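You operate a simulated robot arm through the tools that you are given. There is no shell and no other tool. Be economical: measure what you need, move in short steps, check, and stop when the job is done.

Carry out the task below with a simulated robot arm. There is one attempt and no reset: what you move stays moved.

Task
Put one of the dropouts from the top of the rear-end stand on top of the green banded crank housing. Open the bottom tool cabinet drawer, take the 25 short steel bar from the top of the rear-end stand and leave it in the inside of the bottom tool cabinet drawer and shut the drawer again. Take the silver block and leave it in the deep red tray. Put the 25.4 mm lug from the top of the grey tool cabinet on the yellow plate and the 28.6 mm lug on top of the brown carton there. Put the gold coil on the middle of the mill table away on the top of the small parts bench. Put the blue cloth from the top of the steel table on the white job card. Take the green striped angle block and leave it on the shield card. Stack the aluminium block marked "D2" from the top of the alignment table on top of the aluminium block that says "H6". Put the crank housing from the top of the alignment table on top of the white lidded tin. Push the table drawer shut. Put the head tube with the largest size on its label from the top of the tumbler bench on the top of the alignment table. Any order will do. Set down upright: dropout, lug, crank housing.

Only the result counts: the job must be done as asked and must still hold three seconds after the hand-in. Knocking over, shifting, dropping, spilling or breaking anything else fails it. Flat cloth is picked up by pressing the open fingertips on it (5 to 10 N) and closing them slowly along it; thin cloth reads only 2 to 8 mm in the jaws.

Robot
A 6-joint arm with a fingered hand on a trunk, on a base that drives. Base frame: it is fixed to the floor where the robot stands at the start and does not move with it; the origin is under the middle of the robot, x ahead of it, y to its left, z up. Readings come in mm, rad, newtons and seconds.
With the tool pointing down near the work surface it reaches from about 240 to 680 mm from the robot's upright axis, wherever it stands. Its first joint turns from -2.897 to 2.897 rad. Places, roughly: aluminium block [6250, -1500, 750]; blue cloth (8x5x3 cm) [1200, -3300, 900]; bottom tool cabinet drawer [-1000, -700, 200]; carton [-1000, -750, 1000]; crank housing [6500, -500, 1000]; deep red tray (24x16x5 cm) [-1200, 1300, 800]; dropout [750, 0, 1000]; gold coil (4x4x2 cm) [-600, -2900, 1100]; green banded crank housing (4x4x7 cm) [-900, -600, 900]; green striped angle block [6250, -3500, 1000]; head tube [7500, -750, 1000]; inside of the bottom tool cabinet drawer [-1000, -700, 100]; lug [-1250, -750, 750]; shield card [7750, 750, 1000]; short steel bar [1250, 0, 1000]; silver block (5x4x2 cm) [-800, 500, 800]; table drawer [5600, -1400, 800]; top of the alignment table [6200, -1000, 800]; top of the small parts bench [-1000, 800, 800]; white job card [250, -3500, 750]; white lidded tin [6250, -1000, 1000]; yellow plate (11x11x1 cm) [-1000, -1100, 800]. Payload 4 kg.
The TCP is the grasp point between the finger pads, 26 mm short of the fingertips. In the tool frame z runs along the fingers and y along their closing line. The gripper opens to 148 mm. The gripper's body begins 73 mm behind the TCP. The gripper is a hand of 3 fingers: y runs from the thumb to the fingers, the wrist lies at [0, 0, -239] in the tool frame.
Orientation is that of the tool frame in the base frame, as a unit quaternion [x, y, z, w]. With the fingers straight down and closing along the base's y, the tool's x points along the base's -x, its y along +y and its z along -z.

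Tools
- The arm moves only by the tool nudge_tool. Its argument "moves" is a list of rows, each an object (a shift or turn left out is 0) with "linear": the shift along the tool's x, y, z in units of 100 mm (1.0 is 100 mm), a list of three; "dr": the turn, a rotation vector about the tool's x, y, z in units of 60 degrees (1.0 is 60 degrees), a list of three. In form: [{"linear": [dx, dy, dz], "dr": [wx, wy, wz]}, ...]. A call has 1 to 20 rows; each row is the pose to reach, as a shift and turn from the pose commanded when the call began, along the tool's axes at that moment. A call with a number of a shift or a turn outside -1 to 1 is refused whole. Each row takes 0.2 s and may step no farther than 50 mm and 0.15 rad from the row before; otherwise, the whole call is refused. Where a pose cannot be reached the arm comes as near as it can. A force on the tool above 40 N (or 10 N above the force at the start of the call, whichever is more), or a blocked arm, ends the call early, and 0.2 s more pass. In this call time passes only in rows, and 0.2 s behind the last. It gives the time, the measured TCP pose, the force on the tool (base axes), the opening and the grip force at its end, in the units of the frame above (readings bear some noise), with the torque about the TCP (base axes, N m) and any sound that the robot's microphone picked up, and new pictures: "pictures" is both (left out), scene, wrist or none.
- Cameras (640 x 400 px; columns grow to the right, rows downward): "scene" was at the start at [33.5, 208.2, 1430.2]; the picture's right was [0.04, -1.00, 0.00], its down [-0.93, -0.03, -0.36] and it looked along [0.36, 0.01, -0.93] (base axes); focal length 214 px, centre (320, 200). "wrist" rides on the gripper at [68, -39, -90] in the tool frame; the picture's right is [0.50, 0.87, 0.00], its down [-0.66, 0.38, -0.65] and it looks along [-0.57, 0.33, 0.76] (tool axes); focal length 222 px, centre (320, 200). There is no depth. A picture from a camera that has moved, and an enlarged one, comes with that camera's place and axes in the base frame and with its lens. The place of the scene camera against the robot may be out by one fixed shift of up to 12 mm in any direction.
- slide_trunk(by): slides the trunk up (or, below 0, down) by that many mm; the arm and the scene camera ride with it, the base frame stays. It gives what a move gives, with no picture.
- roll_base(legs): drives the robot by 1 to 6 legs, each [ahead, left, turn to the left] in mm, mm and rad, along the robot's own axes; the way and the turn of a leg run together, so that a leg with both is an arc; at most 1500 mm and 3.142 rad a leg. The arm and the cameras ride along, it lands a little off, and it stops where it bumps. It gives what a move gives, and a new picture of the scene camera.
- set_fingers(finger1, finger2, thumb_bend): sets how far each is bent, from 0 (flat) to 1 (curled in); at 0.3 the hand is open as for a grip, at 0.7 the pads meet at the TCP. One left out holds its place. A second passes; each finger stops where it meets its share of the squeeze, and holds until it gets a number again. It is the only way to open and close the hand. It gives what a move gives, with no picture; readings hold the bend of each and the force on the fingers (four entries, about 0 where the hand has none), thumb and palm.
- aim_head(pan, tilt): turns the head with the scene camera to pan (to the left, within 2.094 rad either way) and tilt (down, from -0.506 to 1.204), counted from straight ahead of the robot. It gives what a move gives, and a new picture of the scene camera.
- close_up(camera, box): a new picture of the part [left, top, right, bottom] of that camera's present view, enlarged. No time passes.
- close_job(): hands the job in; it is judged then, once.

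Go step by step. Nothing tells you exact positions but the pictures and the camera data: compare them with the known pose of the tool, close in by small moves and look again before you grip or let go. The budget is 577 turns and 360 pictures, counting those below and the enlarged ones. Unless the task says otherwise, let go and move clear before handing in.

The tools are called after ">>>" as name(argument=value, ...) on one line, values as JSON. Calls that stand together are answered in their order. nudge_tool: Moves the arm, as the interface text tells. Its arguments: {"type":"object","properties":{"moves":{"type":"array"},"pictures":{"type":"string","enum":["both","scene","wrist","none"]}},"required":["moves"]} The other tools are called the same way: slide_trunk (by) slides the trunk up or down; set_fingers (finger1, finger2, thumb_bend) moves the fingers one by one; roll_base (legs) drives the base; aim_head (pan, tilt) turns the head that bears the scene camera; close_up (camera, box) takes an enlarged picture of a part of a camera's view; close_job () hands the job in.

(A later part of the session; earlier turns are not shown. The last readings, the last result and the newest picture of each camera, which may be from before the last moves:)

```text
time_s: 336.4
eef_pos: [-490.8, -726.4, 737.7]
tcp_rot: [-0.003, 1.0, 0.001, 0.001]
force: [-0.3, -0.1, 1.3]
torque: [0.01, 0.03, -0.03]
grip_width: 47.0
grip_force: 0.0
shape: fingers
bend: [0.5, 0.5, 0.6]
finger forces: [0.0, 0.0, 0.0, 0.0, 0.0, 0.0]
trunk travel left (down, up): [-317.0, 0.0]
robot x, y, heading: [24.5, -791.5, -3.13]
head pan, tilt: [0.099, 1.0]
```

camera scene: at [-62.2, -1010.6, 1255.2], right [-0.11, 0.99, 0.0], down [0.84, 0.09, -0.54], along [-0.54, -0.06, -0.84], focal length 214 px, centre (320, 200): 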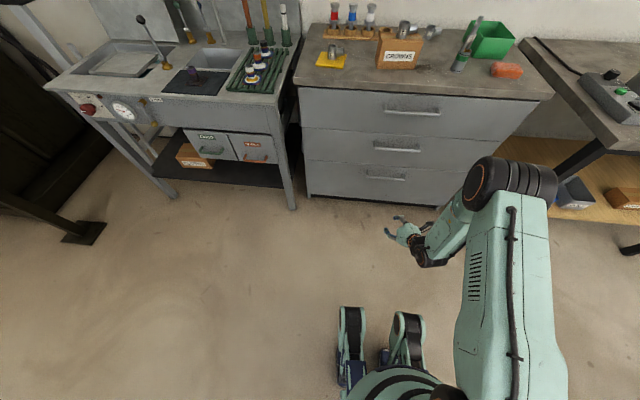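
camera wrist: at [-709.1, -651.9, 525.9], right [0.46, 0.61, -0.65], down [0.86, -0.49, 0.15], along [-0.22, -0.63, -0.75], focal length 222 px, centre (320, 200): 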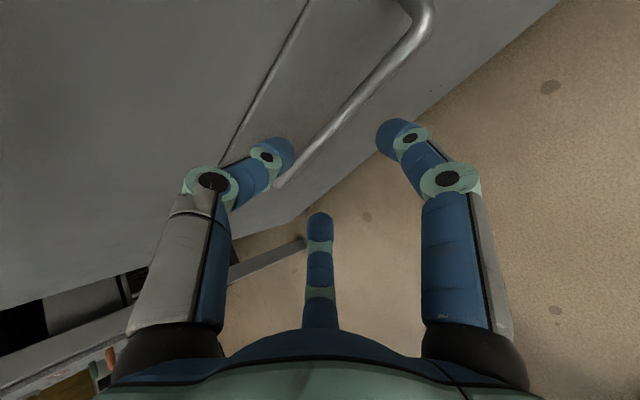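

Straighten done. Raise the arm for travel and turn to face south (−y) to survey the mill and steel tables.

>>> nudge_tool(moves=[{"linear": [-0.2, 0, -0.45]}, {"linear": [-0.4, 0, -0.9]}, {"linear": [-0.4, 0, -1.0]}], pictures="none")

>>> nudge_tool(moves=[{"linear": [0, 0, -0.49]}, {"linear": [0, 0, -0.98]}], pictures="none")

>>> nudge_tool(moves=[{"linear": [0, 0, -0.49]}, {"linear": [0, 0, -0.98]}], pictures="none")

>>> roll_base(legs=[[0, 0, 1.57], [500, 0, 0]])

>>> aim_head(pan=0.2, tilt=0.5)

```text
time_s: 337.2
eef_pos: [-451.2, -726.8, 840.0]
tcp_rot: [-0.003, 1.0, 0.001, 0.001]
force: [0.1, 0.3, 0.3]
torque: [-0.01, -0.04, -0.02]
grip_width: 47.1
grip_force: 0.1
shape: fingers
bend: [0.5, 0.5, 0.6]
finger forces: [0.1, 0.0, 0.0, 0.0, 0.1, 0.1]
trunk travel left (down, up): [-317.0, 0.0]
robot x, y, heading: [23.1, -788.7, -3.131]
head pan, tilt: [0.099, 1.0]
```

```text
time_s: 337.8
eef_pos: [-449.2, -727.3, 936.9]
tcp_rot: [-0.003, 1.0, 0.001, 0.001]
force: [-0.6, 0.4, -0.1]
torque: [0.0, -0.01, -0.03]
grip_width: 46.6
grip_force: 0.0
shape: fingers
bend: [0.5, 0.5, 0.6]
finger forces: [0.0, 0.0, 0.0, 0.0, 0.1, 0.1]
trunk travel left (down, up): [-317.0, 0.0]
robot x, y, heading: [26.5, -787.2, -3.128]
head pan, tilt: [0.099, 1.0]
```

```text
time_s: 338.4
eef_pos: [-451.8, -726.8, 1033.6]
tcp_rot: [-0.004, 1.0, 0.001, 0.001]
force: [0.5, 0.4, -0.2]
torque: [-0.03, -0.01, -0.02]
grip_width: 46.7
grip_force: 0.1
shape: fingers
bend: [0.5, 0.5, 0.6]
finger forces: [0.1, 0.1, 0.1, 0.0, 0.1, 0.1]
trunk travel left (down, up): [-317.0, 0.0]
robot x, y, heading: [29.6, -785.8, -3.128]
head pan, tilt: [0.099, 1.0]
```

```text
time_s: 345.2
eef_pos: [-14.9, -1765.3, 1033.4]
tcp_rot: [0.716, -0.698, -0.002, 0.001]
force: [-0.2, 0.4, 0.9]
torque: [-0.01, 0.0, 0.04]
grip_width: 46.6
grip_force: 0.1
shape: fingers
bend: [0.5, 0.5, 0.6]
finger forces: [0.0, 0.1, 0.1, 0.0, 0.0, 0.0]
trunk travel left (down, up): [-317.0, 0.0]
robot x, y, heading: [40.9, -1282.9, -1.546]
head pan, tilt: [0.099, 1.0]
camera scene: at [258.5, -1321.2, 1562.7], right [-0.99, -0.13, 0.0], down [-0.11, 0.83, -0.54], along [0.07, -0.54, -0.84], focal length 214 px, centre (320, 200)
```

scene: 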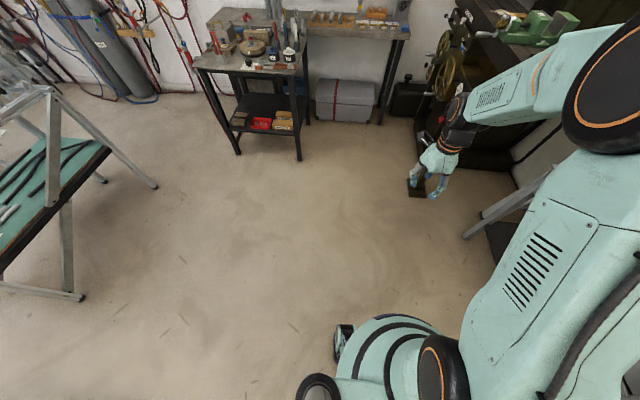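

```text
time_s: 346.1
eef_pos: [-15.0, -1765.3, 1034.5]
tcp_rot: [0.716, -0.699, -0.001, 0.0]
force: [0.5, -0.2, -0.2]
torque: [0.01, -0.01, -0.01]
grip_width: 46.9
grip_force: 0.0
shape: fingers
bend: [0.5, 0.5, 0.6]
finger forces: [0.1, 0.1, 0.0, 0.0, 0.0, 0.1]
trunk travel left (down, up): [-317.0, 0.0]
robot x, y, heading: [38.7, -1284.1, -1.544]
head pan, tilt: [0.201, 0.499]
camera scene: at [270.2, -1340.5, 1603.8], right [-0.97, -0.23, 0.0], down [-0.11, 0.47, -0.88], along [0.2, -0.85, -0.48], focal length 214 px, centre (320, 200)
```

scene: 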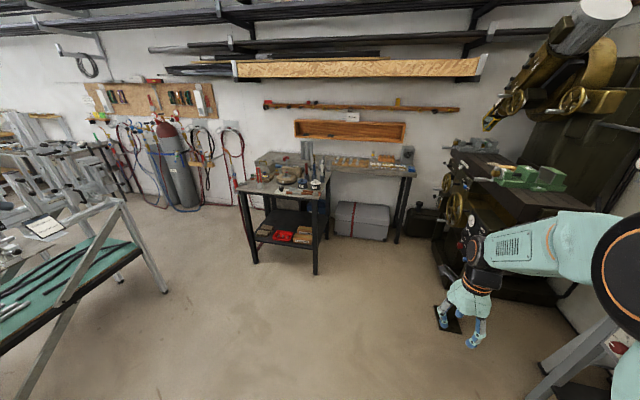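

>>> close_up(camera="scene", box=[220, 130, 420, 255])

>>> close_up(camera="scene", box=[420, 100, 640, 240])

```text
3.20 times, centred on (320, 192) of scene
camera zoom: at [270.2, -1340.5, 1603.8], right [-0.97, -0.23, 0.0], down [-0.11, 0.47, -0.88], along [0.2, -0.85, -0.48], focal length 686 px, centre (320, 224)
```

zoom: 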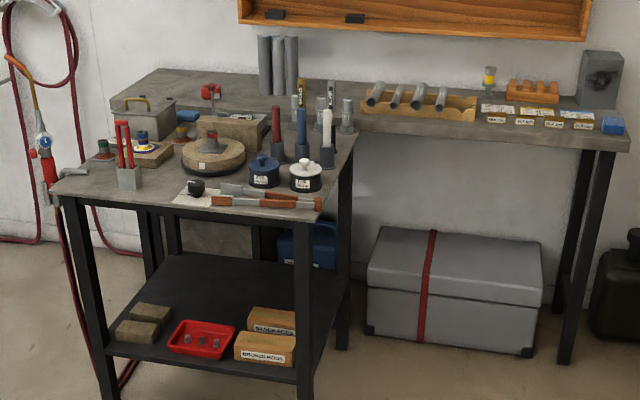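

```text
2.86 times, centred on (530, 170) of scene
camera zoom: at [270.2, -1340.5, 1603.8], right [-0.97, -0.23, 0.0], down [-0.11, 0.47, -0.88], along [0.2, -0.85, -0.48], focal length 613 px, centre (-280, 286)
```

zoom: 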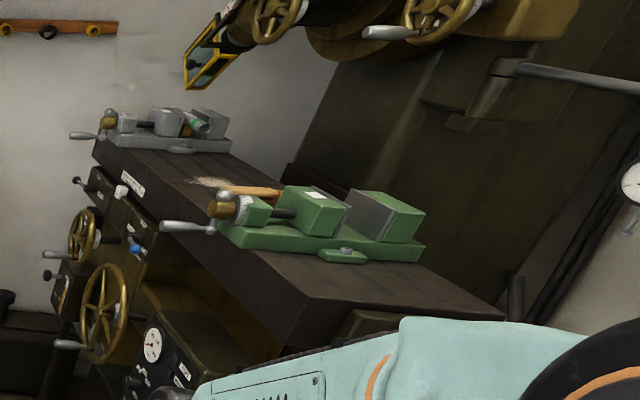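

The mill table is to the right (x≈-500…-800, y≈-2500…-3470, z≈1050). Raise the arm more and drive there.

>>> nudge_tool(moves=[{"linear": [0, 0, -0.49]}, {"linear": [0, 0, -0.98]}], pictures="none")

>>> nudge_tool(moves=[{"linear": [0, 0, -0.49]}, {"linear": [0, 0, -0.98]}], pictures="none")

>>> roll_base(legs=[[1350, 0, -0.02], [0, 0, -1.57]])

>>> aim_head(pan=0.3, tilt=0.7)

```text
time_s: 346.7
eef_pos: [-15.6, -1765.0, 1131.9]
tcp_rot: [0.716, -0.698, -0.001, 0.001]
force: [0.5, -0.2, 0.3]
torque: [0.02, -0.01, -0.03]
grip_width: 46.6
grip_force: 0.1
shape: fingers
bend: [0.5, 0.5, 0.6]
finger forces: [0.1, 0.0, 0.1, 0.1, 0.0, 0.1]
trunk travel left (down, up): [-317.0, 0.0]
robot x, y, heading: [38.3, -1288.5, -1.54]
head pan, tilt: [0.201, 0.499]
```

```text
time_s: 347.3
eef_pos: [-14.7, -1766.3, 1229.5]
tcp_rot: [0.716, -0.698, -0.002, 0.0]
force: [0.0, 1.1, 0.6]
torque: [0.01, -0.02, -0.01]
grip_width: 46.6
grip_force: 0.2
shape: fingers
bend: [0.5, 0.5, 0.6]
finger forces: [0.1, 0.0, 0.1, 0.1, 0.0, 0.0]
trunk travel left (down, up): [-317.0, 0.0]
robot x, y, heading: [43.6, -1284.8, -1.545]
head pan, tilt: [0.201, 0.499]
```

```text
time_s: 357.9
eef_pos: [-419.9, -2583.3, 1228.0]
tcp_rot: [-0.01, 1.0, 0.0, 0.001]
force: [0.5, 0.3, -0.8]
torque: [0.01, 0.0, -0.02]
grip_width: 47.1
grip_force: 0.0
shape: fingers
bend: [0.5, 0.5, 0.6]
finger forces: [0.0, 0.1, 0.0, 0.0, 0.0, 0.0]
trunk travel left (down, up): [-317.0, 0.0]
robot x, y, heading: [60.8, -2640.3, -3.121]
head pan, tilt: [0.201, 0.499]
camera scene: at [10.2, -2873.8, 1603.9], right [-0.22, 0.98, 0.0], down [0.47, 0.11, -0.88], along [-0.86, -0.19, -0.48], focal length 214 px, centre (320, 200)
```

scene: 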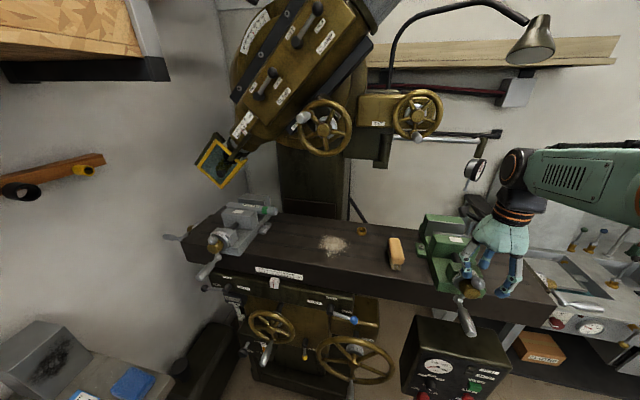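

```text
time_s: 358.6
eef_pos: [-420.3, -2584.4, 1228.5]
tcp_rot: [-0.009, 1.0, 0.001, 0.001]
force: [-0.5, -0.8, -0.8]
torque: [0.02, 0.01, 0.02]
grip_width: 46.9
grip_force: 0.0
shape: fingers
bend: [0.5, 0.5, 0.6]
finger forces: [0.0, 0.0, 0.1, 0.0, 0.0, 0.0]
trunk travel left (down, up): [-317.0, 0.0]
robot x, y, heading: [64.2, -2640.6, -3.118]
head pan, tilt: [0.3, 0.7]
camera scene: at [18.4, -2880.5, 1586.2], right [-0.32, 0.95, 0.0], down [0.61, 0.2, -0.77], along [-0.73, -0.24, -0.64], focal length 214 px, centre (320, 200)
```

scene: 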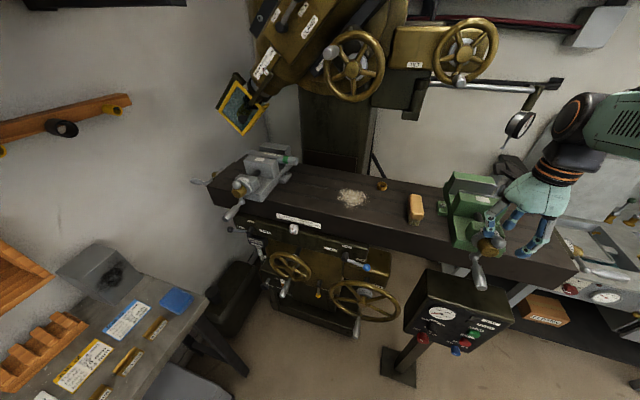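

>>> close_up(camera="scene", box=[320, 150, 480, 250])

>>> close_up(camera="scene", box=[0, 250, 220, 400])

```text
4.00 times, centred on (400, 200) of scene
camera zoom: at [18.4, -2880.5, 1586.2], right [-0.32, 0.95, 0.0], down [0.61, 0.2, -0.77], along [-0.73, -0.24, -0.64], focal length 858 px, centre (0, 200)
```

zoom: 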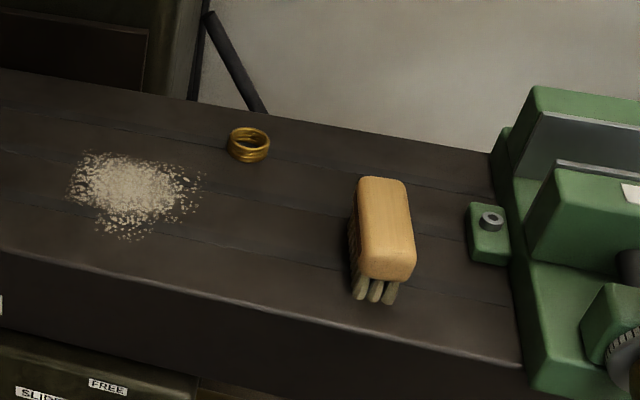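

```text
2.67 times, centred on (110, 325) of scene
camera zoom: at [18.4, -2880.5, 1586.2], right [-0.32, 0.95, 0.0], down [0.61, 0.2, -0.77], along [-0.73, -0.24, -0.64], focal length 572 px, centre (880, -133)
```

zoom: 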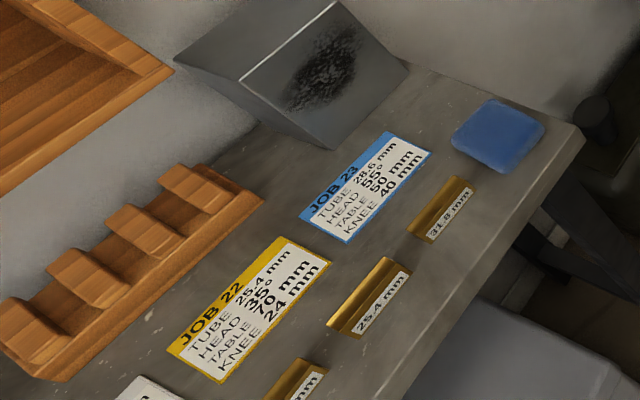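

The gold coil is beside the swarf around (-750,-2860). Strafe first, then approach, staying clear of the green vise.

>>> roll_base(legs=[[0, 240, 0], [165, 0, 0]])

>>> nudge_tool(moves=[{"linear": [0.45, 0.0, 0]}, {"linear": [0.9, 0.0, 0]}], pictures="wrist")

```text
time_s: 362.4
eef_pos: [-581.7, -2831.5, 1228.9]
tcp_rot: [-0.01, 1.0, 0.001, 0.001]
force: [0.2, 0.7, 0.5]
torque: [0.0, 0.01, 0.01]
grip_width: 50.0
grip_force: 0.0
shape: fingers
bend: [0.5, 0.5, 0.6]
finger forces: [0.1, 0.0, 0.1, 0.0, 0.0, 0.1]
trunk travel left (down, up): [-317.0, 0.0]
robot x, y, heading: [-102.3, -2889.2, -3.116]
head pan, tilt: [0.3, 0.7]
camera scene: at [-142.6, -3127.3, 1586.0], right [-0.32, 0.95, 0.0], down [0.61, 0.2, -0.76], along [-0.73, -0.24, -0.64], focal length 214 px, centre (320, 200)
```

scene: 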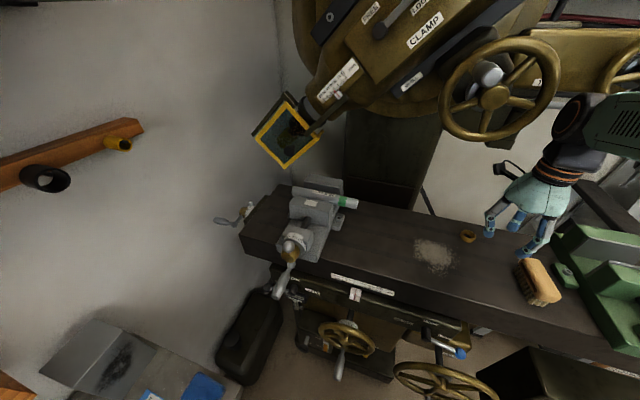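

```text
time_s: 363.0
eef_pos: [-673.4, -2834.0, 1225.3]
tcp_rot: [-0.01, 1.0, 0.001, 0.002]
force: [-0.3, 0.3, -0.3]
torque: [-0.03, -0.01, 0.01]
grip_width: 50.1
grip_force: 0.0
shape: fingers
bend: [0.5, 0.5, 0.6]
finger forces: [0.0, 0.0, 0.0, 0.1, 0.0, 0.0]
trunk travel left (down, up): [-317.0, 0.0]
robot x, y, heading: [-101.0, -2883.8, -3.117]
head pan, tilt: [0.3, 0.7]
camera wrist: at [-740.0, -2874.1, 1314.4], right [-0.52, 0.86, 0.0], down [0.64, 0.39, 0.66], along [0.56, 0.34, -0.75], focal length 222 px, centre (320, 200)
```

wrist: 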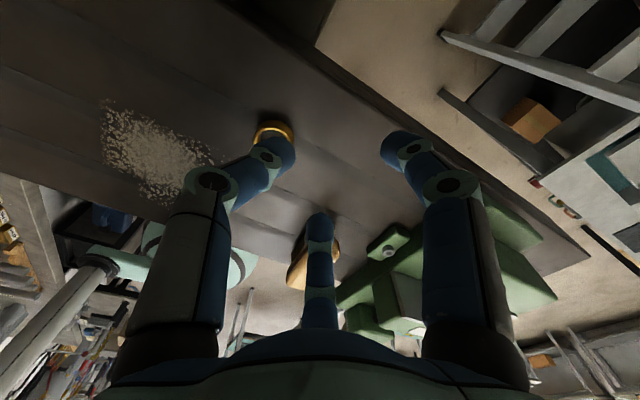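

>>> set_fingers(finger1=0.52, finger2=0.52, thumb_bend=0.52)

>>> nudge_tool(moves=[{"linear": [-0.19, -0.32, 0]}, {"linear": [-0.19, -0.32, 0.32]}], pictures="wrist")

```text
time_s: 364.0
eef_pos: [-672.8, -2834.3, 1225.0]
tcp_rot: [-0.009, 1.0, 0.001, 0.002]
force: [-0.1, 0.0, 0.2]
torque: [-0.01, 0.01, 0.0]
grip_width: 55.9
grip_force: 0.1
shape: fingers
bend: [0.52, 0.52, 0.52]
finger forces: [0.0, 0.0, 0.0, 0.1, 0.1, 0.0]
trunk travel left (down, up): [-317.0, 0.0]
robot x, y, heading: [-100.9, -2890.0, -3.116]
head pan, tilt: [0.3, 0.7]
```

```text
time_s: 364.6
eef_pos: [-653.1, -2863.4, 1194.1]
tcp_rot: [-0.009, 1.0, 0.0, 0.0]
force: [0.3, 0.5, -0.1]
torque: [-0.01, -0.02, -0.01]
grip_width: 55.6
grip_force: 0.1
shape: fingers
bend: [0.52, 0.52, 0.52]
finger forces: [0.0, 0.0, 0.0, 0.0, 0.0, 0.0]
trunk travel left (down, up): [-317.0, 0.0]
robot x, y, heading: [-102.5, -2884.8, -3.119]
head pan, tilt: [0.3, 0.7]
camera wrist: at [-718.6, -2903.1, 1283.1], right [-0.52, 0.86, 0.0], down [0.65, 0.39, 0.66], along [0.56, 0.34, -0.76], focal length 222 px, centre (320, 200)
```

wrist: 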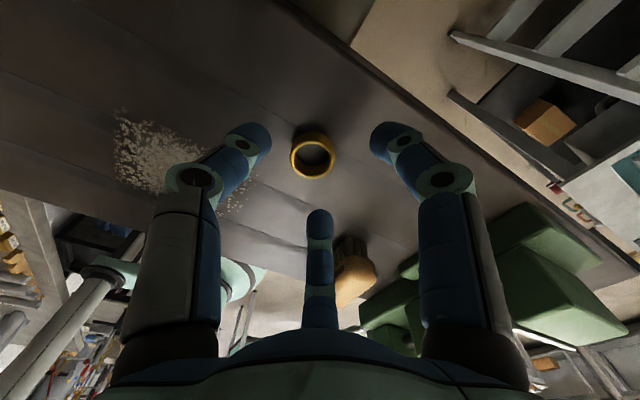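

>>> nudge_tool(moves=[{"linear": [-0.07, -0.01, 0.2]}, {"linear": [-0.07, -0.01, 0.37]}], pictures="wrist")

```text
time_s: 365.2
eef_pos: [-644.1, -2865.0, 1158.1]
tcp_rot: [-0.009, 1.0, 0.002, 0.0]
force: [0.4, -0.3, -0.4]
torque: [-0.01, -0.03, -0.01]
grip_width: 55.7
grip_force: 0.0
shape: fingers
bend: [0.52, 0.52, 0.52]
finger forces: [0.0, 0.0, 0.0, 0.0, 0.1, 0.0]
trunk travel left (down, up): [-317.0, 0.0]
robot x, y, heading: [-103.8, -2883.4, -3.12]
head pan, tilt: [0.3, 0.7]
camera wrist: at [-711.1, -2904.7, 1246.7], right [-0.52, 0.86, 0.0], down [0.65, 0.39, 0.66], along [0.56, 0.34, -0.76], focal length 222 px, centre (320, 200)
```

wrist: 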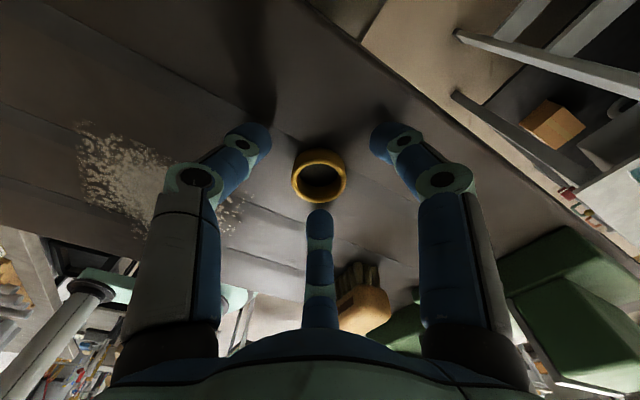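

>>> set_fingers(finger1=0.57, finger2=0.57, thumb_bend=0.57)

>>> nudge_tool(moves=[{"linear": [0, 0, 0.06]}, {"linear": [0, 0, 0.11]}], pictures="none")

```text
time_s: 366.2
eef_pos: [-644.9, -2864.3, 1158.3]
tcp_rot: [-0.009, 1.0, 0.0, 0.001]
force: [0.4, 0.4, -1.4]
torque: [0.01, -0.03, 0.03]
grip_width: 43.1
grip_force: 0.1
shape: fingers
bend: [0.56, 0.56, 0.56]
finger forces: [0.1, 0.0, 0.0, 0.1, 0.0, 0.0]
trunk travel left (down, up): [-317.0, 0.0]
robot x, y, heading: [-99.4, -2883.6, -3.12]
head pan, tilt: [0.3, 0.7]
```

```text
time_s: 366.8
eef_pos: [-642.9, -2864.7, 1153.3]
tcp_rot: [-0.01, 1.0, 0.0, -0.004]
force: [-2.3, 1.0, 39.9]
torque: [-0.06, -0.42, -0.09]
grip_width: 43.3
grip_force: 19.2
shape: fingers
bend: [0.56, 0.55, 0.56]
finger forces: [6.0, 18.8, 0.1, 0.0, 14.3, 0.0]
trunk travel left (down, up): [-317.0, 0.0]
robot x, y, heading: [-103.8, -2888.4, -3.118]
head pan, tilt: [0.3, 0.7]
```

>>> nudge_tool(moves=[{"linear": [0, 0, -0.06]}], pictures="none")

>>> set_fingers(finger1=0.67, finger2=0.67, thumb_bend=0.67)

>>> nudge_tool(moves=[{"linear": [0, 0, -0.15]}, {"linear": [0, 0, -0.6]}], pictures="wrist")

```text
time_s: 367.2
eef_pos: [-642.6, -2864.9, 1153.6]
tcp_rot: [-0.01, 1.0, 0.0, 0.001]
force: [-2.9, 0.4, 16.5]
torque: [0.15, 0.33, -0.01]
grip_width: 43.3
grip_force: 8.0
shape: fingers
bend: [0.55, 0.56, 0.56]
finger forces: [10.5, 3.1, 0.0, 0.1, 3.2, 0.0]
trunk travel left (down, up): [-317.0, 0.0]
robot x, y, heading: [-101.7, -2885.9, -3.113]
head pan, tilt: [0.3, 0.7]
```

```text
time_s: 368.2
eef_pos: [-644.1, -2864.6, 1153.3]
tcp_rot: [-0.009, 1.0, 0.001, 0.001]
force: [-0.6, 0.1, 0.5]
torque: [0.02, 0.02, 0.03]
grip_width: 24.7
grip_force: 8.3
shape: fingers
bend: [0.6, 0.61, 0.64]
finger forces: [5.0, 5.4, 0.0, 0.0, 5.6, 0.0]
trunk travel left (down, up): [-317.0, 0.0]
robot x, y, heading: [-102.7, -2887.2, -3.116]
head pan, tilt: [0.3, 0.7]
```

```text
time_s: 368.8
eef_pos: [-642.2, -2864.4, 1215.0]
tcp_rot: [-0.01, 1.0, 0.001, 0.0]
force: [-0.1, 0.3, -0.4]
torque: [0.02, 0.0, -0.02]
grip_width: 24.5
grip_force: 8.0
shape: fingers
bend: [0.61, 0.61, 0.64]
finger forces: [4.9, 5.5, 0.1, 0.1, 5.7, 0.0]
trunk travel left (down, up): [-317.0, 0.0]
robot x, y, heading: [-101.1, -2887.3, -3.113]
head pan, tilt: [0.3, 0.7]
camera wrist: at [-709.4, -2904.3, 1303.8], right [-0.52, 0.86, 0.0], down [0.65, 0.39, 0.66], along [0.56, 0.34, -0.76], focal length 222 px, centre (320, 200)
```

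wrist: 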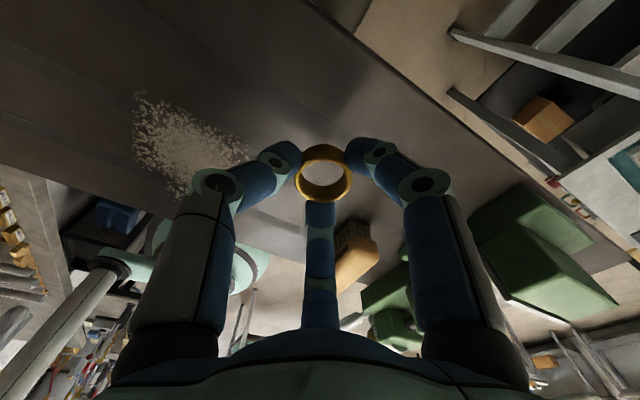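

Coil held. Drive back north to the small-parts bench with the arm high.

>>> roll_base(legs=[[-60, 0, -0.028], [0, -1450, 0], [0, -1450, 0]])

>>> roll_base(legs=[[0, -700, 0]])

>>> aim_head(pan=0.0, tilt=0.9)

```text
time_s: 372.0
eef_pos: [-576.1, -2782.7, 1206.9]
tcp_rot: [-0.014, 1.0, 0.002, 0.01]
force: [0.2, 0.1, -1.0]
torque: [-0.03, -0.01, -0.04]
grip_width: 24.6
grip_force: 7.6
shape: fingers
bend: [0.61, 0.61, 0.64]
finger forces: [5.0, 5.5, 0.0, 0.0, 5.6, 0.1]
trunk travel left (down, up): [-317.0, 0.0]
robot x, y, heading: [-37.1, -2795.5, -3.136]
head pan, tilt: [0.3, 0.7]
stopped in leg 2: the robot was blocked; the commanded pose is now the measured one
camera scene: at [-80.4, -3044.0, 1585.0], right [-0.3, 0.95, 0.01], down [0.61, 0.2, -0.77], along [-0.73, -0.23, -0.64], focal length 214 px, centre (320, 200)
```

scene: 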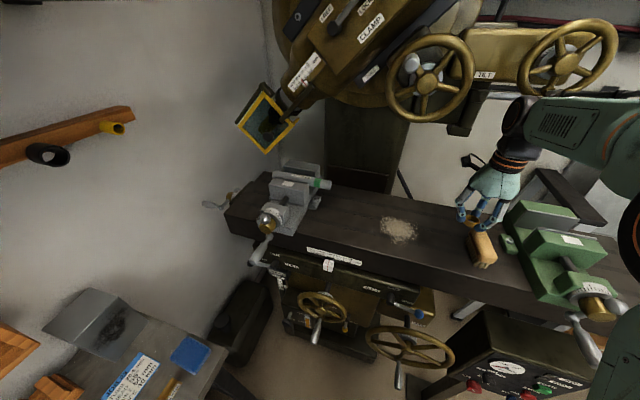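

```text
time_s: 373.0
eef_pos: [-574.1, -2781.0, 1204.7]
tcp_rot: [-0.019, 1.0, 0.001, 0.014]
force: [-0.4, -0.3, 0.9]
torque: [0.0, 0.01, 0.01]
grip_width: 24.4
grip_force: 8.6
shape: fingers
bend: [0.61, 0.61, 0.64]
finger forces: [5.5, 5.6, 0.0, 0.0, 5.6, 0.0]
trunk travel left (down, up): [-317.0, 0.0]
robot x, y, heading: [-35.3, -2788.0, -3.129]
head pan, tilt: [0.3, 0.7]
stopped in leg 1: the robot was blocked; the commanded pose is now the measured one
camera scene: at [-78.9, -3034.7, 1585.5], right [-0.31, 0.95, 0.0], down [0.61, 0.2, -0.77], along [-0.73, -0.23, -0.64], focal length 214 px, centre (320, 200)
```

scene: 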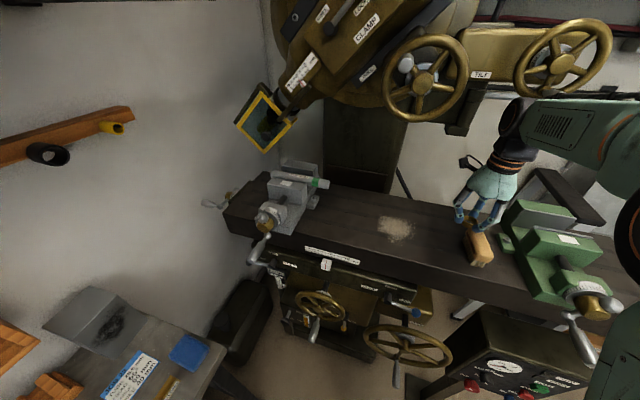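

```text
time_s: 373.8
eef_pos: [-574.4, -2779.6, 1203.9]
tcp_rot: [-0.016, 1.0, 0.002, 0.013]
force: [-0.2, -0.8, 0.6]
torque: [0.03, -0.01, 0.02]
grip_width: 24.6
grip_force: 8.4
shape: fingers
bend: [0.61, 0.61, 0.64]
finger forces: [5.1, 5.5, 0.1, 0.1, 6.1, 0.0]
trunk travel left (down, up): [-317.0, 0.0]
robot x, y, heading: [-37.5, -2787.9, -3.137]
head pan, tilt: [0.0, 0.901]
camera scene: at [-74.6, -3011.2, 1568.8], right [-0.01, 1.0, 0.01], down [0.78, 0.01, -0.62], along [-0.62, 0.0, -0.78], focal length 214 px, centre (320, 200)
```

scene: 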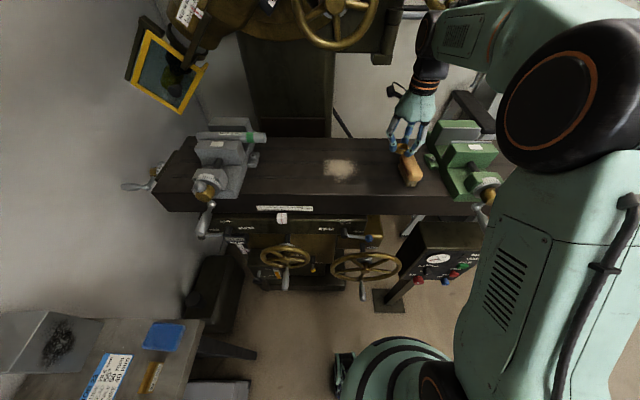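

The base bumped the mill's control pedestal. Move off it, go back to x≈250, then travel north.

>>> roll_base(legs=[[0, 60, 0], [-300, 0, 0], [0, -1400, 0]])

```text
time_s: 388.7
eef_pos: [-301.1, -1440.1, 1202.7]
tcp_rot: [-0.028, 1.0, 0.0, 0.013]
force: [0.1, -0.1, -1.2]
torque: [-0.01, 0.03, 0.0]
grip_width: 24.8
grip_force: 8.3
shape: fingers
bend: [0.61, 0.61, 0.64]
finger forces: [5.0, 5.6, 0.0, 0.0, 5.6, 0.0]
trunk travel left (down, up): [-317.0, 0.0]
robot x, y, heading: [238.5, -1441.5, -3.111]
head pan, tilt: [0.0, 0.901]
camera scene: at [203.1, -1659.7, 1570.0], right [-0.03, 1.0, 0.0], down [0.78, 0.03, -0.62], along [-0.62, -0.02, -0.78], focal length 214 px, centre (320, 200)
```

scene: 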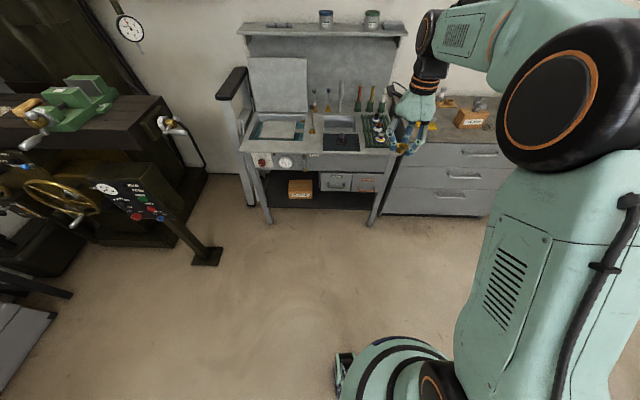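

>>> roll_base(legs=[[290, 0, -0.03], [0, -1450, 0], [0, -720, 0]])

```text
time_s: 409.2
eef_pos: [-574.3, 708.3, 1203.1]
tcp_rot: [-0.008, 1.0, -0.001, 0.014]
force: [0.4, 0.2, 0.7]
torque: [0.03, 0.02, 0.01]
grip_width: 24.3
grip_force: 8.7
shape: fingers
bend: [0.61, 0.61, 0.64]
finger forces: [5.0, 5.6, 0.0, 0.0, 5.6, 0.0]
trunk travel left (down, up): [-317.0, 0.0]
robot x, y, heading: [-35.4, 683.5, 3.131]
head pan, tilt: [0.0, 0.901]
camera scene: at [-79.8, 468.6, 1570.0], right [0.01, 1.0, 0.0], down [0.78, -0.01, -0.62], along [-0.62, 0.01, -0.78], focal length 214 px, centre (320, 200)
```

scene: 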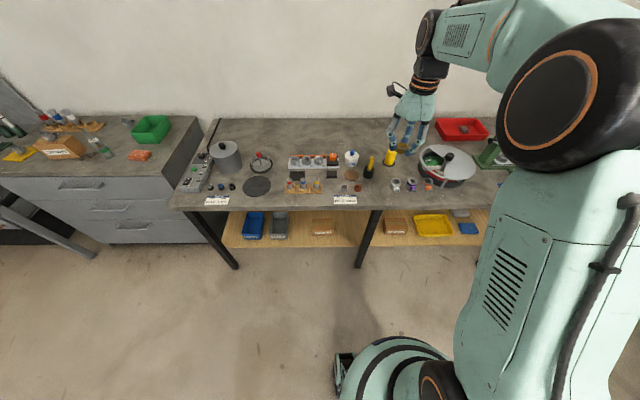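

>>> roll_base(legs=[[152, -22, 0.01]])

>>> slide_trunk(by=-250)

>>> nudge_tool(moves=[{"linear": [0, 0, 0.2], "dr": [0.0, -0.026, 0]}], pictures="wrist")

```text
time_s: 410.6
eef_pos: [-726.6, 722.8, 1203.3]
tcp_rot: [-0.014, 1.0, -0.001, 0.014]
force: [-0.6, 0.2, -2.3]
torque: [-0.02, -0.04, -0.01]
grip_width: 24.5
grip_force: 8.4
shape: fingers
bend: [0.61, 0.61, 0.64]
finger forces: [5.0, 5.6, 0.0, 0.0, 5.6, 0.0]
trunk travel left (down, up): [-317.0, 0.0]
robot x, y, heading: [-186.9, 704.5, -3.135]
head pan, tilt: [0.0, 0.901]
camera scene: at [-227.5, 490.3, 1569.9], right [-0.01, 1.0, 0.0], down [0.78, 0.01, -0.62], along [-0.62, 0.0, -0.78], focal length 214 px, centre (320, 200)
```

scene: 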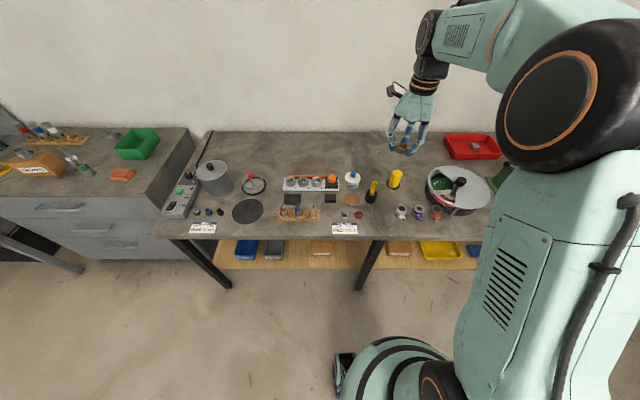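

```text
time_s: 413.2
eef_pos: [-724.8, 722.9, 954.3]
tcp_rot: [-0.013, 1.0, -0.001, 0.013]
force: [0.0, -0.4, -0.2]
torque: [0.03, 0.03, 0.01]
grip_width: 24.2
grip_force: 8.2
shape: fingers
bend: [0.61, 0.61, 0.64]
finger forces: [4.9, 5.5, 0.0, 0.0, 5.6, 0.0]
trunk travel left (down, up): [-67.0, 250.0]
robot x, y, heading: [-181.7, 706.5, -3.13]
head pan, tilt: [0.0, 0.901]
```

```text
time_s: 413.6
eef_pos: [-725.3, 721.3, 933.5]
tcp_rot: [-0.015, 1.0, 0.0, 0.027]
force: [-0.3, 0.4, -1.0]
torque: [-0.02, 0.02, 0.0]
grip_width: 24.5
grip_force: 8.1
shape: fingers
bend: [0.61, 0.61, 0.64]
finger forces: [4.9, 5.5, 0.0, 0.0, 5.5, 0.0]
trunk travel left (down, up): [-67.0, 250.0]
robot x, y, heading: [-188.8, 706.2, -3.134]
head pan, tilt: [0.0, 0.901]
camera wrist: at [-795.8, 681.6, 1018.6], right [-0.52, 0.85, -0.03], down [0.61, 0.4, 0.69], along [0.6, 0.34, -0.73], focal length 222 px, centre (320, 200)
```

wrist: 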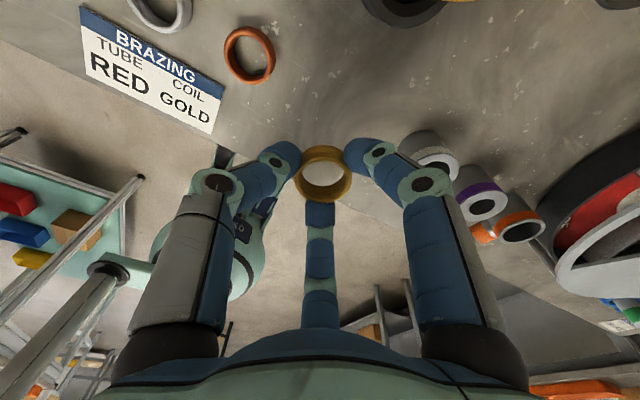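

>>> nudge_tool(moves=[{"linear": [0, 0, 0.35], "dr": [0.0, 0.052, 0]}, {"linear": [0, 0, 0.72], "dr": [0.0, 0.052, 0]}], pictures="none")

>>> nudge_tool(moves=[{"linear": [0, 0, 0.04]}, {"linear": [0, 0, 0.07]}], pictures="none")

```text
time_s: 414.2
eef_pos: [-721.6, 723.5, 860.9]
tcp_rot: [-0.014, 1.0, -0.001, 0.0]
force: [0.1, 0.6, -0.9]
torque: [-0.01, -0.01, 0.0]
grip_width: 24.2
grip_force: 8.1
shape: fingers
bend: [0.61, 0.61, 0.64]
finger forces: [5.0, 5.6, 0.1, 0.0, 5.4, 0.0]
trunk travel left (down, up): [-67.0, 250.0]
robot x, y, heading: [-186.8, 702.8, -3.131]
head pan, tilt: [0.0, 0.901]
```

```text
time_s: 414.8
eef_pos: [-721.7, 722.8, 854.6]
tcp_rot: [-0.014, 1.0, -0.002, 0.0]
force: [0.2, 0.1, 0.3]
torque: [-0.04, -0.01, 0.03]
grip_width: 24.4
grip_force: 7.8
shape: fingers
bend: [0.61, 0.61, 0.64]
finger forces: [4.8, 5.6, 0.0, 0.1, 5.5, 0.0]
trunk travel left (down, up): [-67.0, 250.0]
robot x, y, heading: [-186.3, 706.8, -3.139]
head pan, tilt: [0.0, 0.901]
```

>>> nudge_tool(moves=[{"linear": [0, 0, 0.015]}], pictures="none")

>>> set_fingers(finger1=0.55, finger2=0.55, thumb_bend=0.55)

>>> nudge_tool(moves=[{"linear": [0, 0, -0.2]}, {"linear": [0, 0, -0.6]}, {"linear": [0, 0, -1.0]}], pictures="wrist")

```text
time_s: 415.2
eef_pos: [-720.1, 721.3, 851.9]
tcp_rot: [-0.014, 1.0, -0.001, 0.001]
force: [0.4, 0.9, -0.9]
torque: [-0.01, 0.01, -0.01]
grip_width: 24.2
grip_force: 8.2
shape: fingers
bend: [0.61, 0.61, 0.64]
finger forces: [5.0, 5.5, 0.1, 0.0, 5.4, 0.0]
trunk travel left (down, up): [-67.0, 250.0]
robot x, y, heading: [-183.9, 701.7, -3.129]
head pan, tilt: [0.0, 0.901]
```

```text
time_s: 416.2
eef_pos: [-722.2, 722.8, 852.8]
tcp_rot: [-0.014, 1.0, -0.001, -0.001]
force: [-1.5, -1.4, 10.5]
torque: [0.01, 0.16, 0.0]
grip_width: 44.0
grip_force: 5.5
shape: fingers
bend: [0.56, 0.56, 0.55]
finger forces: [5.8, 2.0, 0.0, 0.0, 2.2, 0.0]
trunk travel left (down, up): [-67.0, 250.0]
robot x, y, heading: [-184.4, 702.3, -3.135]
head pan, tilt: [0.0, 0.901]
```

```text
time_s: 417.0
eef_pos: [-719.5, 722.7, 953.2]
tcp_rot: [-0.014, 1.0, -0.002, 0.0]
force: [0.2, 0.5, 0.2]
torque: [0.0, 0.01, 0.0]
grip_width: 45.1
grip_force: 0.1
shape: fingers
bend: [0.55, 0.55, 0.55]
finger forces: [0.0, 0.1, 0.0, 0.1, 0.0, 0.0]
trunk travel left (down, up): [-67.0, 250.0]
robot x, y, heading: [-187.3, 704.4, -3.134]
head pan, tilt: [0.0, 0.901]
camera wrist: at [-785.2, 682.2, 1042.0], right [-0.52, 0.85, 0.0], down [0.64, 0.4, 0.65], along [0.56, 0.34, -0.76], focal length 222 px, centre (320, 200)
```

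wrist: 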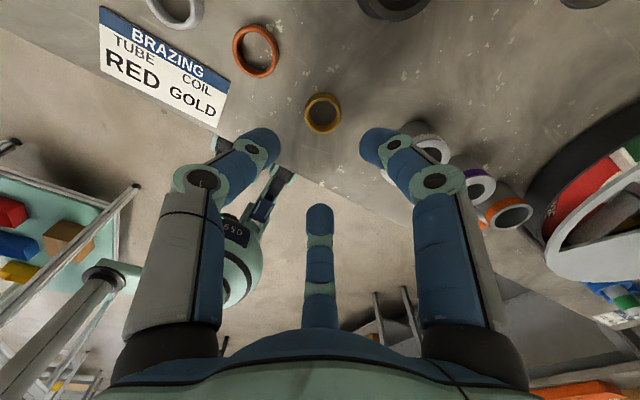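

Coil is placed. Now travel to the steel table for the blue cloth (via x≈1400).

>>> slide_trunk(by=250)

>>> roll_base(legs=[[-130, 0, -0.01], [0, 1450, 0], [0, 1250, 0], [-1450, 0, 0], [0, 350, 0]])

>>> aim_head(pan=0.5, tilt=0.6)

```text
time_s: 419.6
eef_pos: [-720.5, 722.6, 1203.3]
tcp_rot: [-0.014, 1.0, 0.0, 0.001]
force: [0.7, 0.2, 0.4]
torque: [0.01, 0.04, -0.03]
grip_width: 45.3
grip_force: 0.1
shape: fingers
bend: [0.55, 0.55, 0.55]
finger forces: [0.1, 0.0, 0.0, 0.1, 0.1, 0.0]
trunk travel left (down, up): [-317.0, 0.0]
robot x, y, heading: [-187.5, 708.4, -3.136]
head pan, tilt: [0.0, 0.901]
```

```text
time_s: 454.2
eef_pos: [765.0, -2364.7, 1202.5]
tcp_rot: [0.009, 1.0, -0.001, 0.0]
force: [-0.1, -1.0, 0.5]
torque: [0.03, 0.05, -0.03]
grip_width: 45.4
grip_force: 0.1
shape: fingers
bend: [0.55, 0.55, 0.55]
finger forces: [0.0, 0.0, 0.0, 0.0, 0.0, 0.0]
trunk travel left (down, up): [-317.0, 0.0]
robot x, y, heading: [1299.4, -2409.6, 3.1]
head pan, tilt: [0.0, 0.901]
camera scene: at [1247.5, -2620.3, 1570.0], right [0.04, 1.0, 0.0], down [0.78, -0.03, -0.62], along [-0.62, 0.03, -0.78], focal length 214 px, centre (320, 200)
```

scene: 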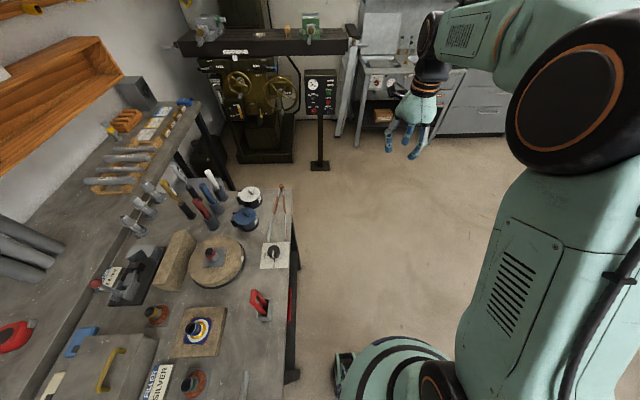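

```text
time_s: 455.1
eef_pos: [764.7, -2364.2, 1204.9]
tcp_rot: [0.009, 1.0, -0.001, 0.0]
force: [-0.4, -0.7, -0.1]
torque: [-0.02, -0.01, 0.0]
grip_width: 45.5
grip_force: 0.1
shape: fingers
bend: [0.55, 0.55, 0.55]
finger forces: [0.1, 0.0, 0.1, 0.0, 0.0, 0.0]
trunk travel left (down, up): [-317.0, 0.0]
robot x, y, heading: [1294.3, -2408.8, 3.104]
head pan, tilt: [0.499, 0.6]
camera scene: at [1243.6, -2662.3, 1594.8], right [-0.44, 0.9, 0.0], down [0.51, 0.25, -0.82], along [-0.74, -0.36, -0.57], focal length 214 px, centre (320, 200)
```

scene: 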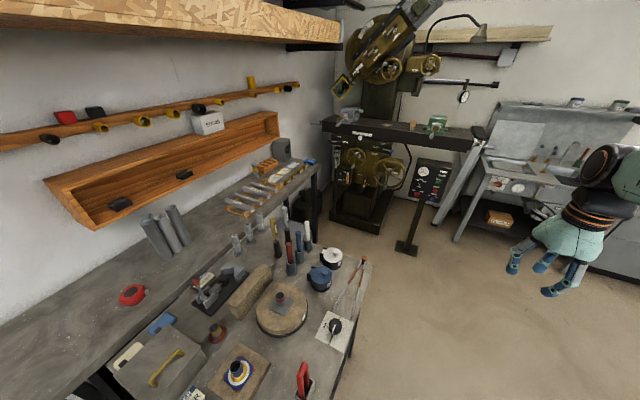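

>>> close_up(camera="scene", box=[90, 280, 250, 400])

>>> close_up(camera="scene", box=[210, 130, 330, 230])

```text
3.33 times, centred on (170, 340) of scene
camera zoom: at [1243.6, -2662.3, 1594.8], right [-0.44, 0.9, 0.0], down [0.51, 0.25, -0.82], along [-0.74, -0.36, -0.57], focal length 715 px, centre (820, -267)
```

zoom: 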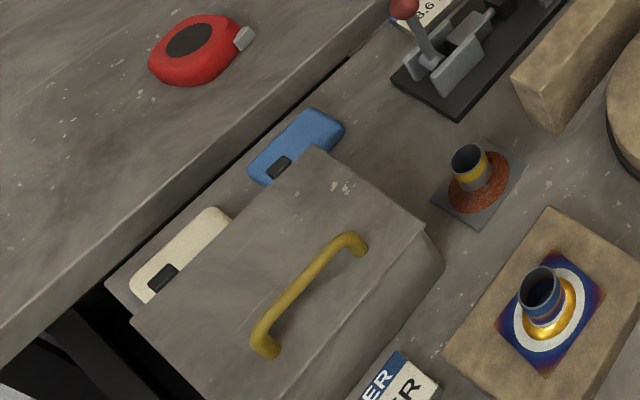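

```text
4.00 times, centred on (270, 180) of scene
camera zoom: at [1243.6, -2662.3, 1594.8], right [-0.44, 0.9, 0.0], down [0.51, 0.25, -0.82], along [-0.74, -0.36, -0.57], focal length 858 px, centre (520, 280)
```

zoom: 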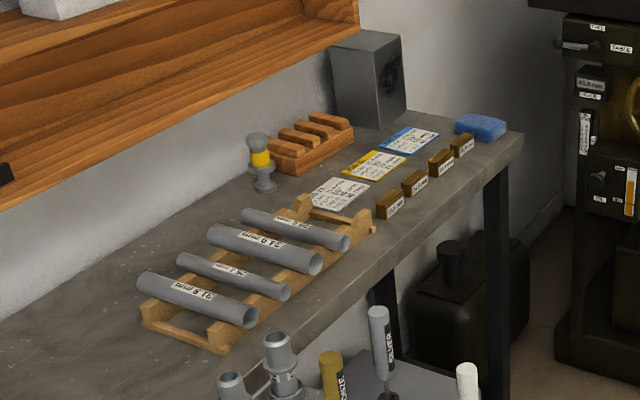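

The blue cloth lies at about (1158,-3276,870) by the steel box; the white job card is on the back bench. Drive to the table's left end.

>>> roll_base(legs=[[-265, 0, 0.037], [0, 640, 0]])

>>> aim_head(pan=0.3, tilt=0.9)

```text
time_s: 461.5
eef_pos: [1024.4, -2938.1, 1204.9]
tcp_rot: [-0.008, 1.0, -0.005, -0.001]
force: [-0.2, 0.1, 0.7]
torque: [0.0, 0.04, 0.01]
grip_width: 45.4
grip_force: 0.1
shape: fingers
bend: [0.55, 0.55, 0.55]
finger forces: [0.0, 0.0, 0.1, 0.0, 0.1, 0.1]
trunk travel left (down, up): [-317.0, 0.0]
robot x, y, heading: [1556.6, -2980.1, 3.136]
head pan, tilt: [0.499, 0.6]
stopped in leg 2: the robot was blocked; the commanded pose is now the measured one
camera scene: at [1513.3, -3211.4, 1595.9], right [-0.44, 0.9, -0.01], down [0.52, 0.24, -0.82], along [-0.74, -0.36, -0.57], focal length 214 px, centre (320, 200)
```

scene: 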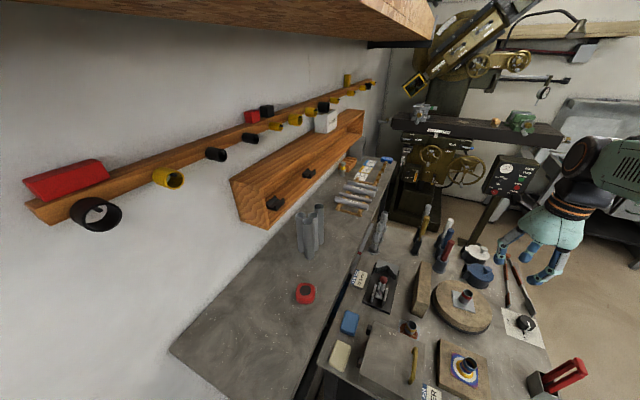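

```text
time_s: 462.3
eef_pos: [1021.5, -2946.8, 1202.8]
tcp_rot: [-0.007, 1.0, -0.002, 0.001]
force: [0.1, -0.4, -0.4]
torque: [-0.03, -0.03, 0.03]
grip_width: 45.5
grip_force: 0.2
shape: fingers
bend: [0.55, 0.55, 0.55]
finger forces: [0.0, 0.1, 0.1, 0.0, 0.0, 0.0]
trunk travel left (down, up): [-317.0, 0.0]
robot x, y, heading: [1555.9, -2975.1, 3.133]
head pan, tilt: [0.3, 0.901]
camera scene: at [1514.5, -3207.7, 1571.6], right [-0.28, 0.96, 0.0], down [0.74, 0.22, -0.63], along [-0.61, -0.18, -0.77], focal length 214 px, centre (320, 200)
```

scene: 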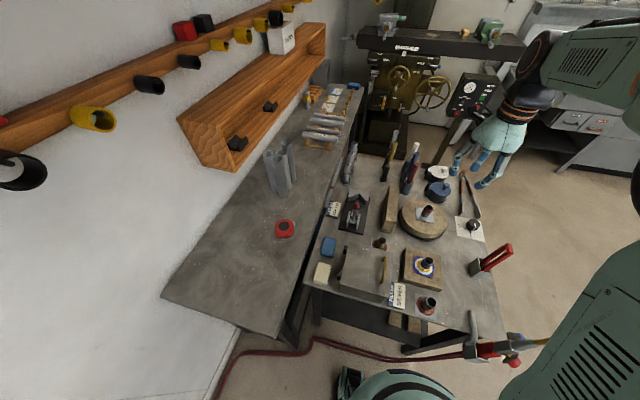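

>>> nudge_tool(moves=[{"linear": [-0.2, -0.45, 0]}, {"linear": [-0.4, -0.9, 0]}, {"linear": [-0.45, -1.0, 0]}], pictures="none")

>>> nudge_tool(moves=[{"linear": [-0.2, -0.45, 0]}, {"linear": [-0.4, -0.9, 0]}, {"linear": [-0.45, -1.0, 0]}], pictures="none")

>>> nudge_tool(moves=[{"linear": [-0.2, -0.45, 0]}, {"linear": [-0.4, -0.9, 0]}, {"linear": [-0.45, -1.0, 0]}], pictures="none")

>>> nudge_tool(moves=[{"linear": [0, -0.1, 0.1], "dr": [0, 0, -0.13]}, {"linear": [0, -0.2, 0.4], "dr": [0, 0, -0.26]}, {"linear": [0, -0.32, 0.8], "dr": [0, 0, -0.39]}, {"linear": [0, -0.32, 1.0], "dr": [0, 0, -0.5]}], pictures="wrist")

```text
time_s: 463.1
eef_pos: [1067.0, -3047.0, 1204.9]
tcp_rot: [-0.008, 1.0, -0.002, 0.0]
force: [-0.7, -0.6, 1.2]
torque: [0.0, 0.01, -0.01]
grip_width: 45.3
grip_force: 0.0
shape: fingers
bend: [0.55, 0.55, 0.55]
finger forces: [0.0, 0.0, 0.0, 0.1, 0.0, 0.0]
trunk travel left (down, up): [-317.0, 0.0]
robot x, y, heading: [1552.9, -2972.4, 3.133]
head pan, tilt: [0.3, 0.901]
```

```text
time_s: 463.9
eef_pos: [1115.4, -3148.1, 1203.3]
tcp_rot: [-0.008, 1.0, -0.002, 0.001]
force: [-0.2, 0.0, -0.2]
torque: [-0.02, -0.01, -0.01]
grip_width: 45.4
grip_force: 0.2
shape: fingers
bend: [0.55, 0.55, 0.55]
finger forces: [0.0, 0.1, 0.0, 0.1, 0.1, 0.0]
trunk travel left (down, up): [-317.0, 0.0]
robot x, y, heading: [1555.8, -2975.8, 3.131]
head pan, tilt: [0.3, 0.901]
```

```text
time_s: 464.7
eef_pos: [1159.9, -3246.7, 1204.3]
tcp_rot: [-0.008, 1.0, -0.002, 0.0]
force: [-0.1, 0.0, -0.3]
torque: [0.0, 0.02, -0.01]
grip_width: 45.2
grip_force: 0.0
shape: fingers
bend: [0.55, 0.55, 0.55]
finger forces: [0.1, 0.0, 0.0, 0.1, 0.0, 0.0]
trunk travel left (down, up): [-317.0, 0.0]
robot x, y, heading: [1552.8, -2975.5, 3.134]
head pan, tilt: [0.3, 0.901]
```

```text
time_s: 465.7
eef_pos: [1161.5, -3278.9, 1104.8]
tcp_rot: [-0.267, 0.964, -0.002, 0.0]
force: [-1.5, 1.0, 0.4]
torque: [-0.01, 0.01, -0.03]
grip_width: 45.2
grip_force: 0.1
shape: fingers
bend: [0.55, 0.55, 0.55]
finger forces: [0.0, 0.0, 0.0, 0.0, 0.0, 0.1]
trunk travel left (down, up): [-317.0, 0.0]
robot x, y, heading: [1553.8, -2972.2, 3.136]
head pan, tilt: [0.3, 0.901]
camera wrist: at [1123.9, -3345.8, 1193.7], right [-0.88, 0.48, 0.0], down [0.37, 0.66, 0.65], along [0.32, 0.57, -0.76], focal length 222 px, centre (320, 200)
```

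wrist: 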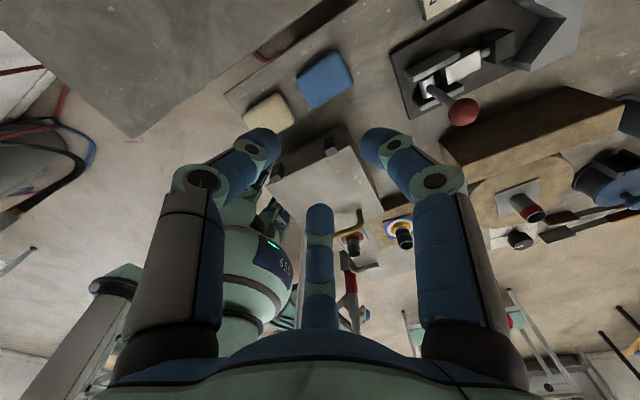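

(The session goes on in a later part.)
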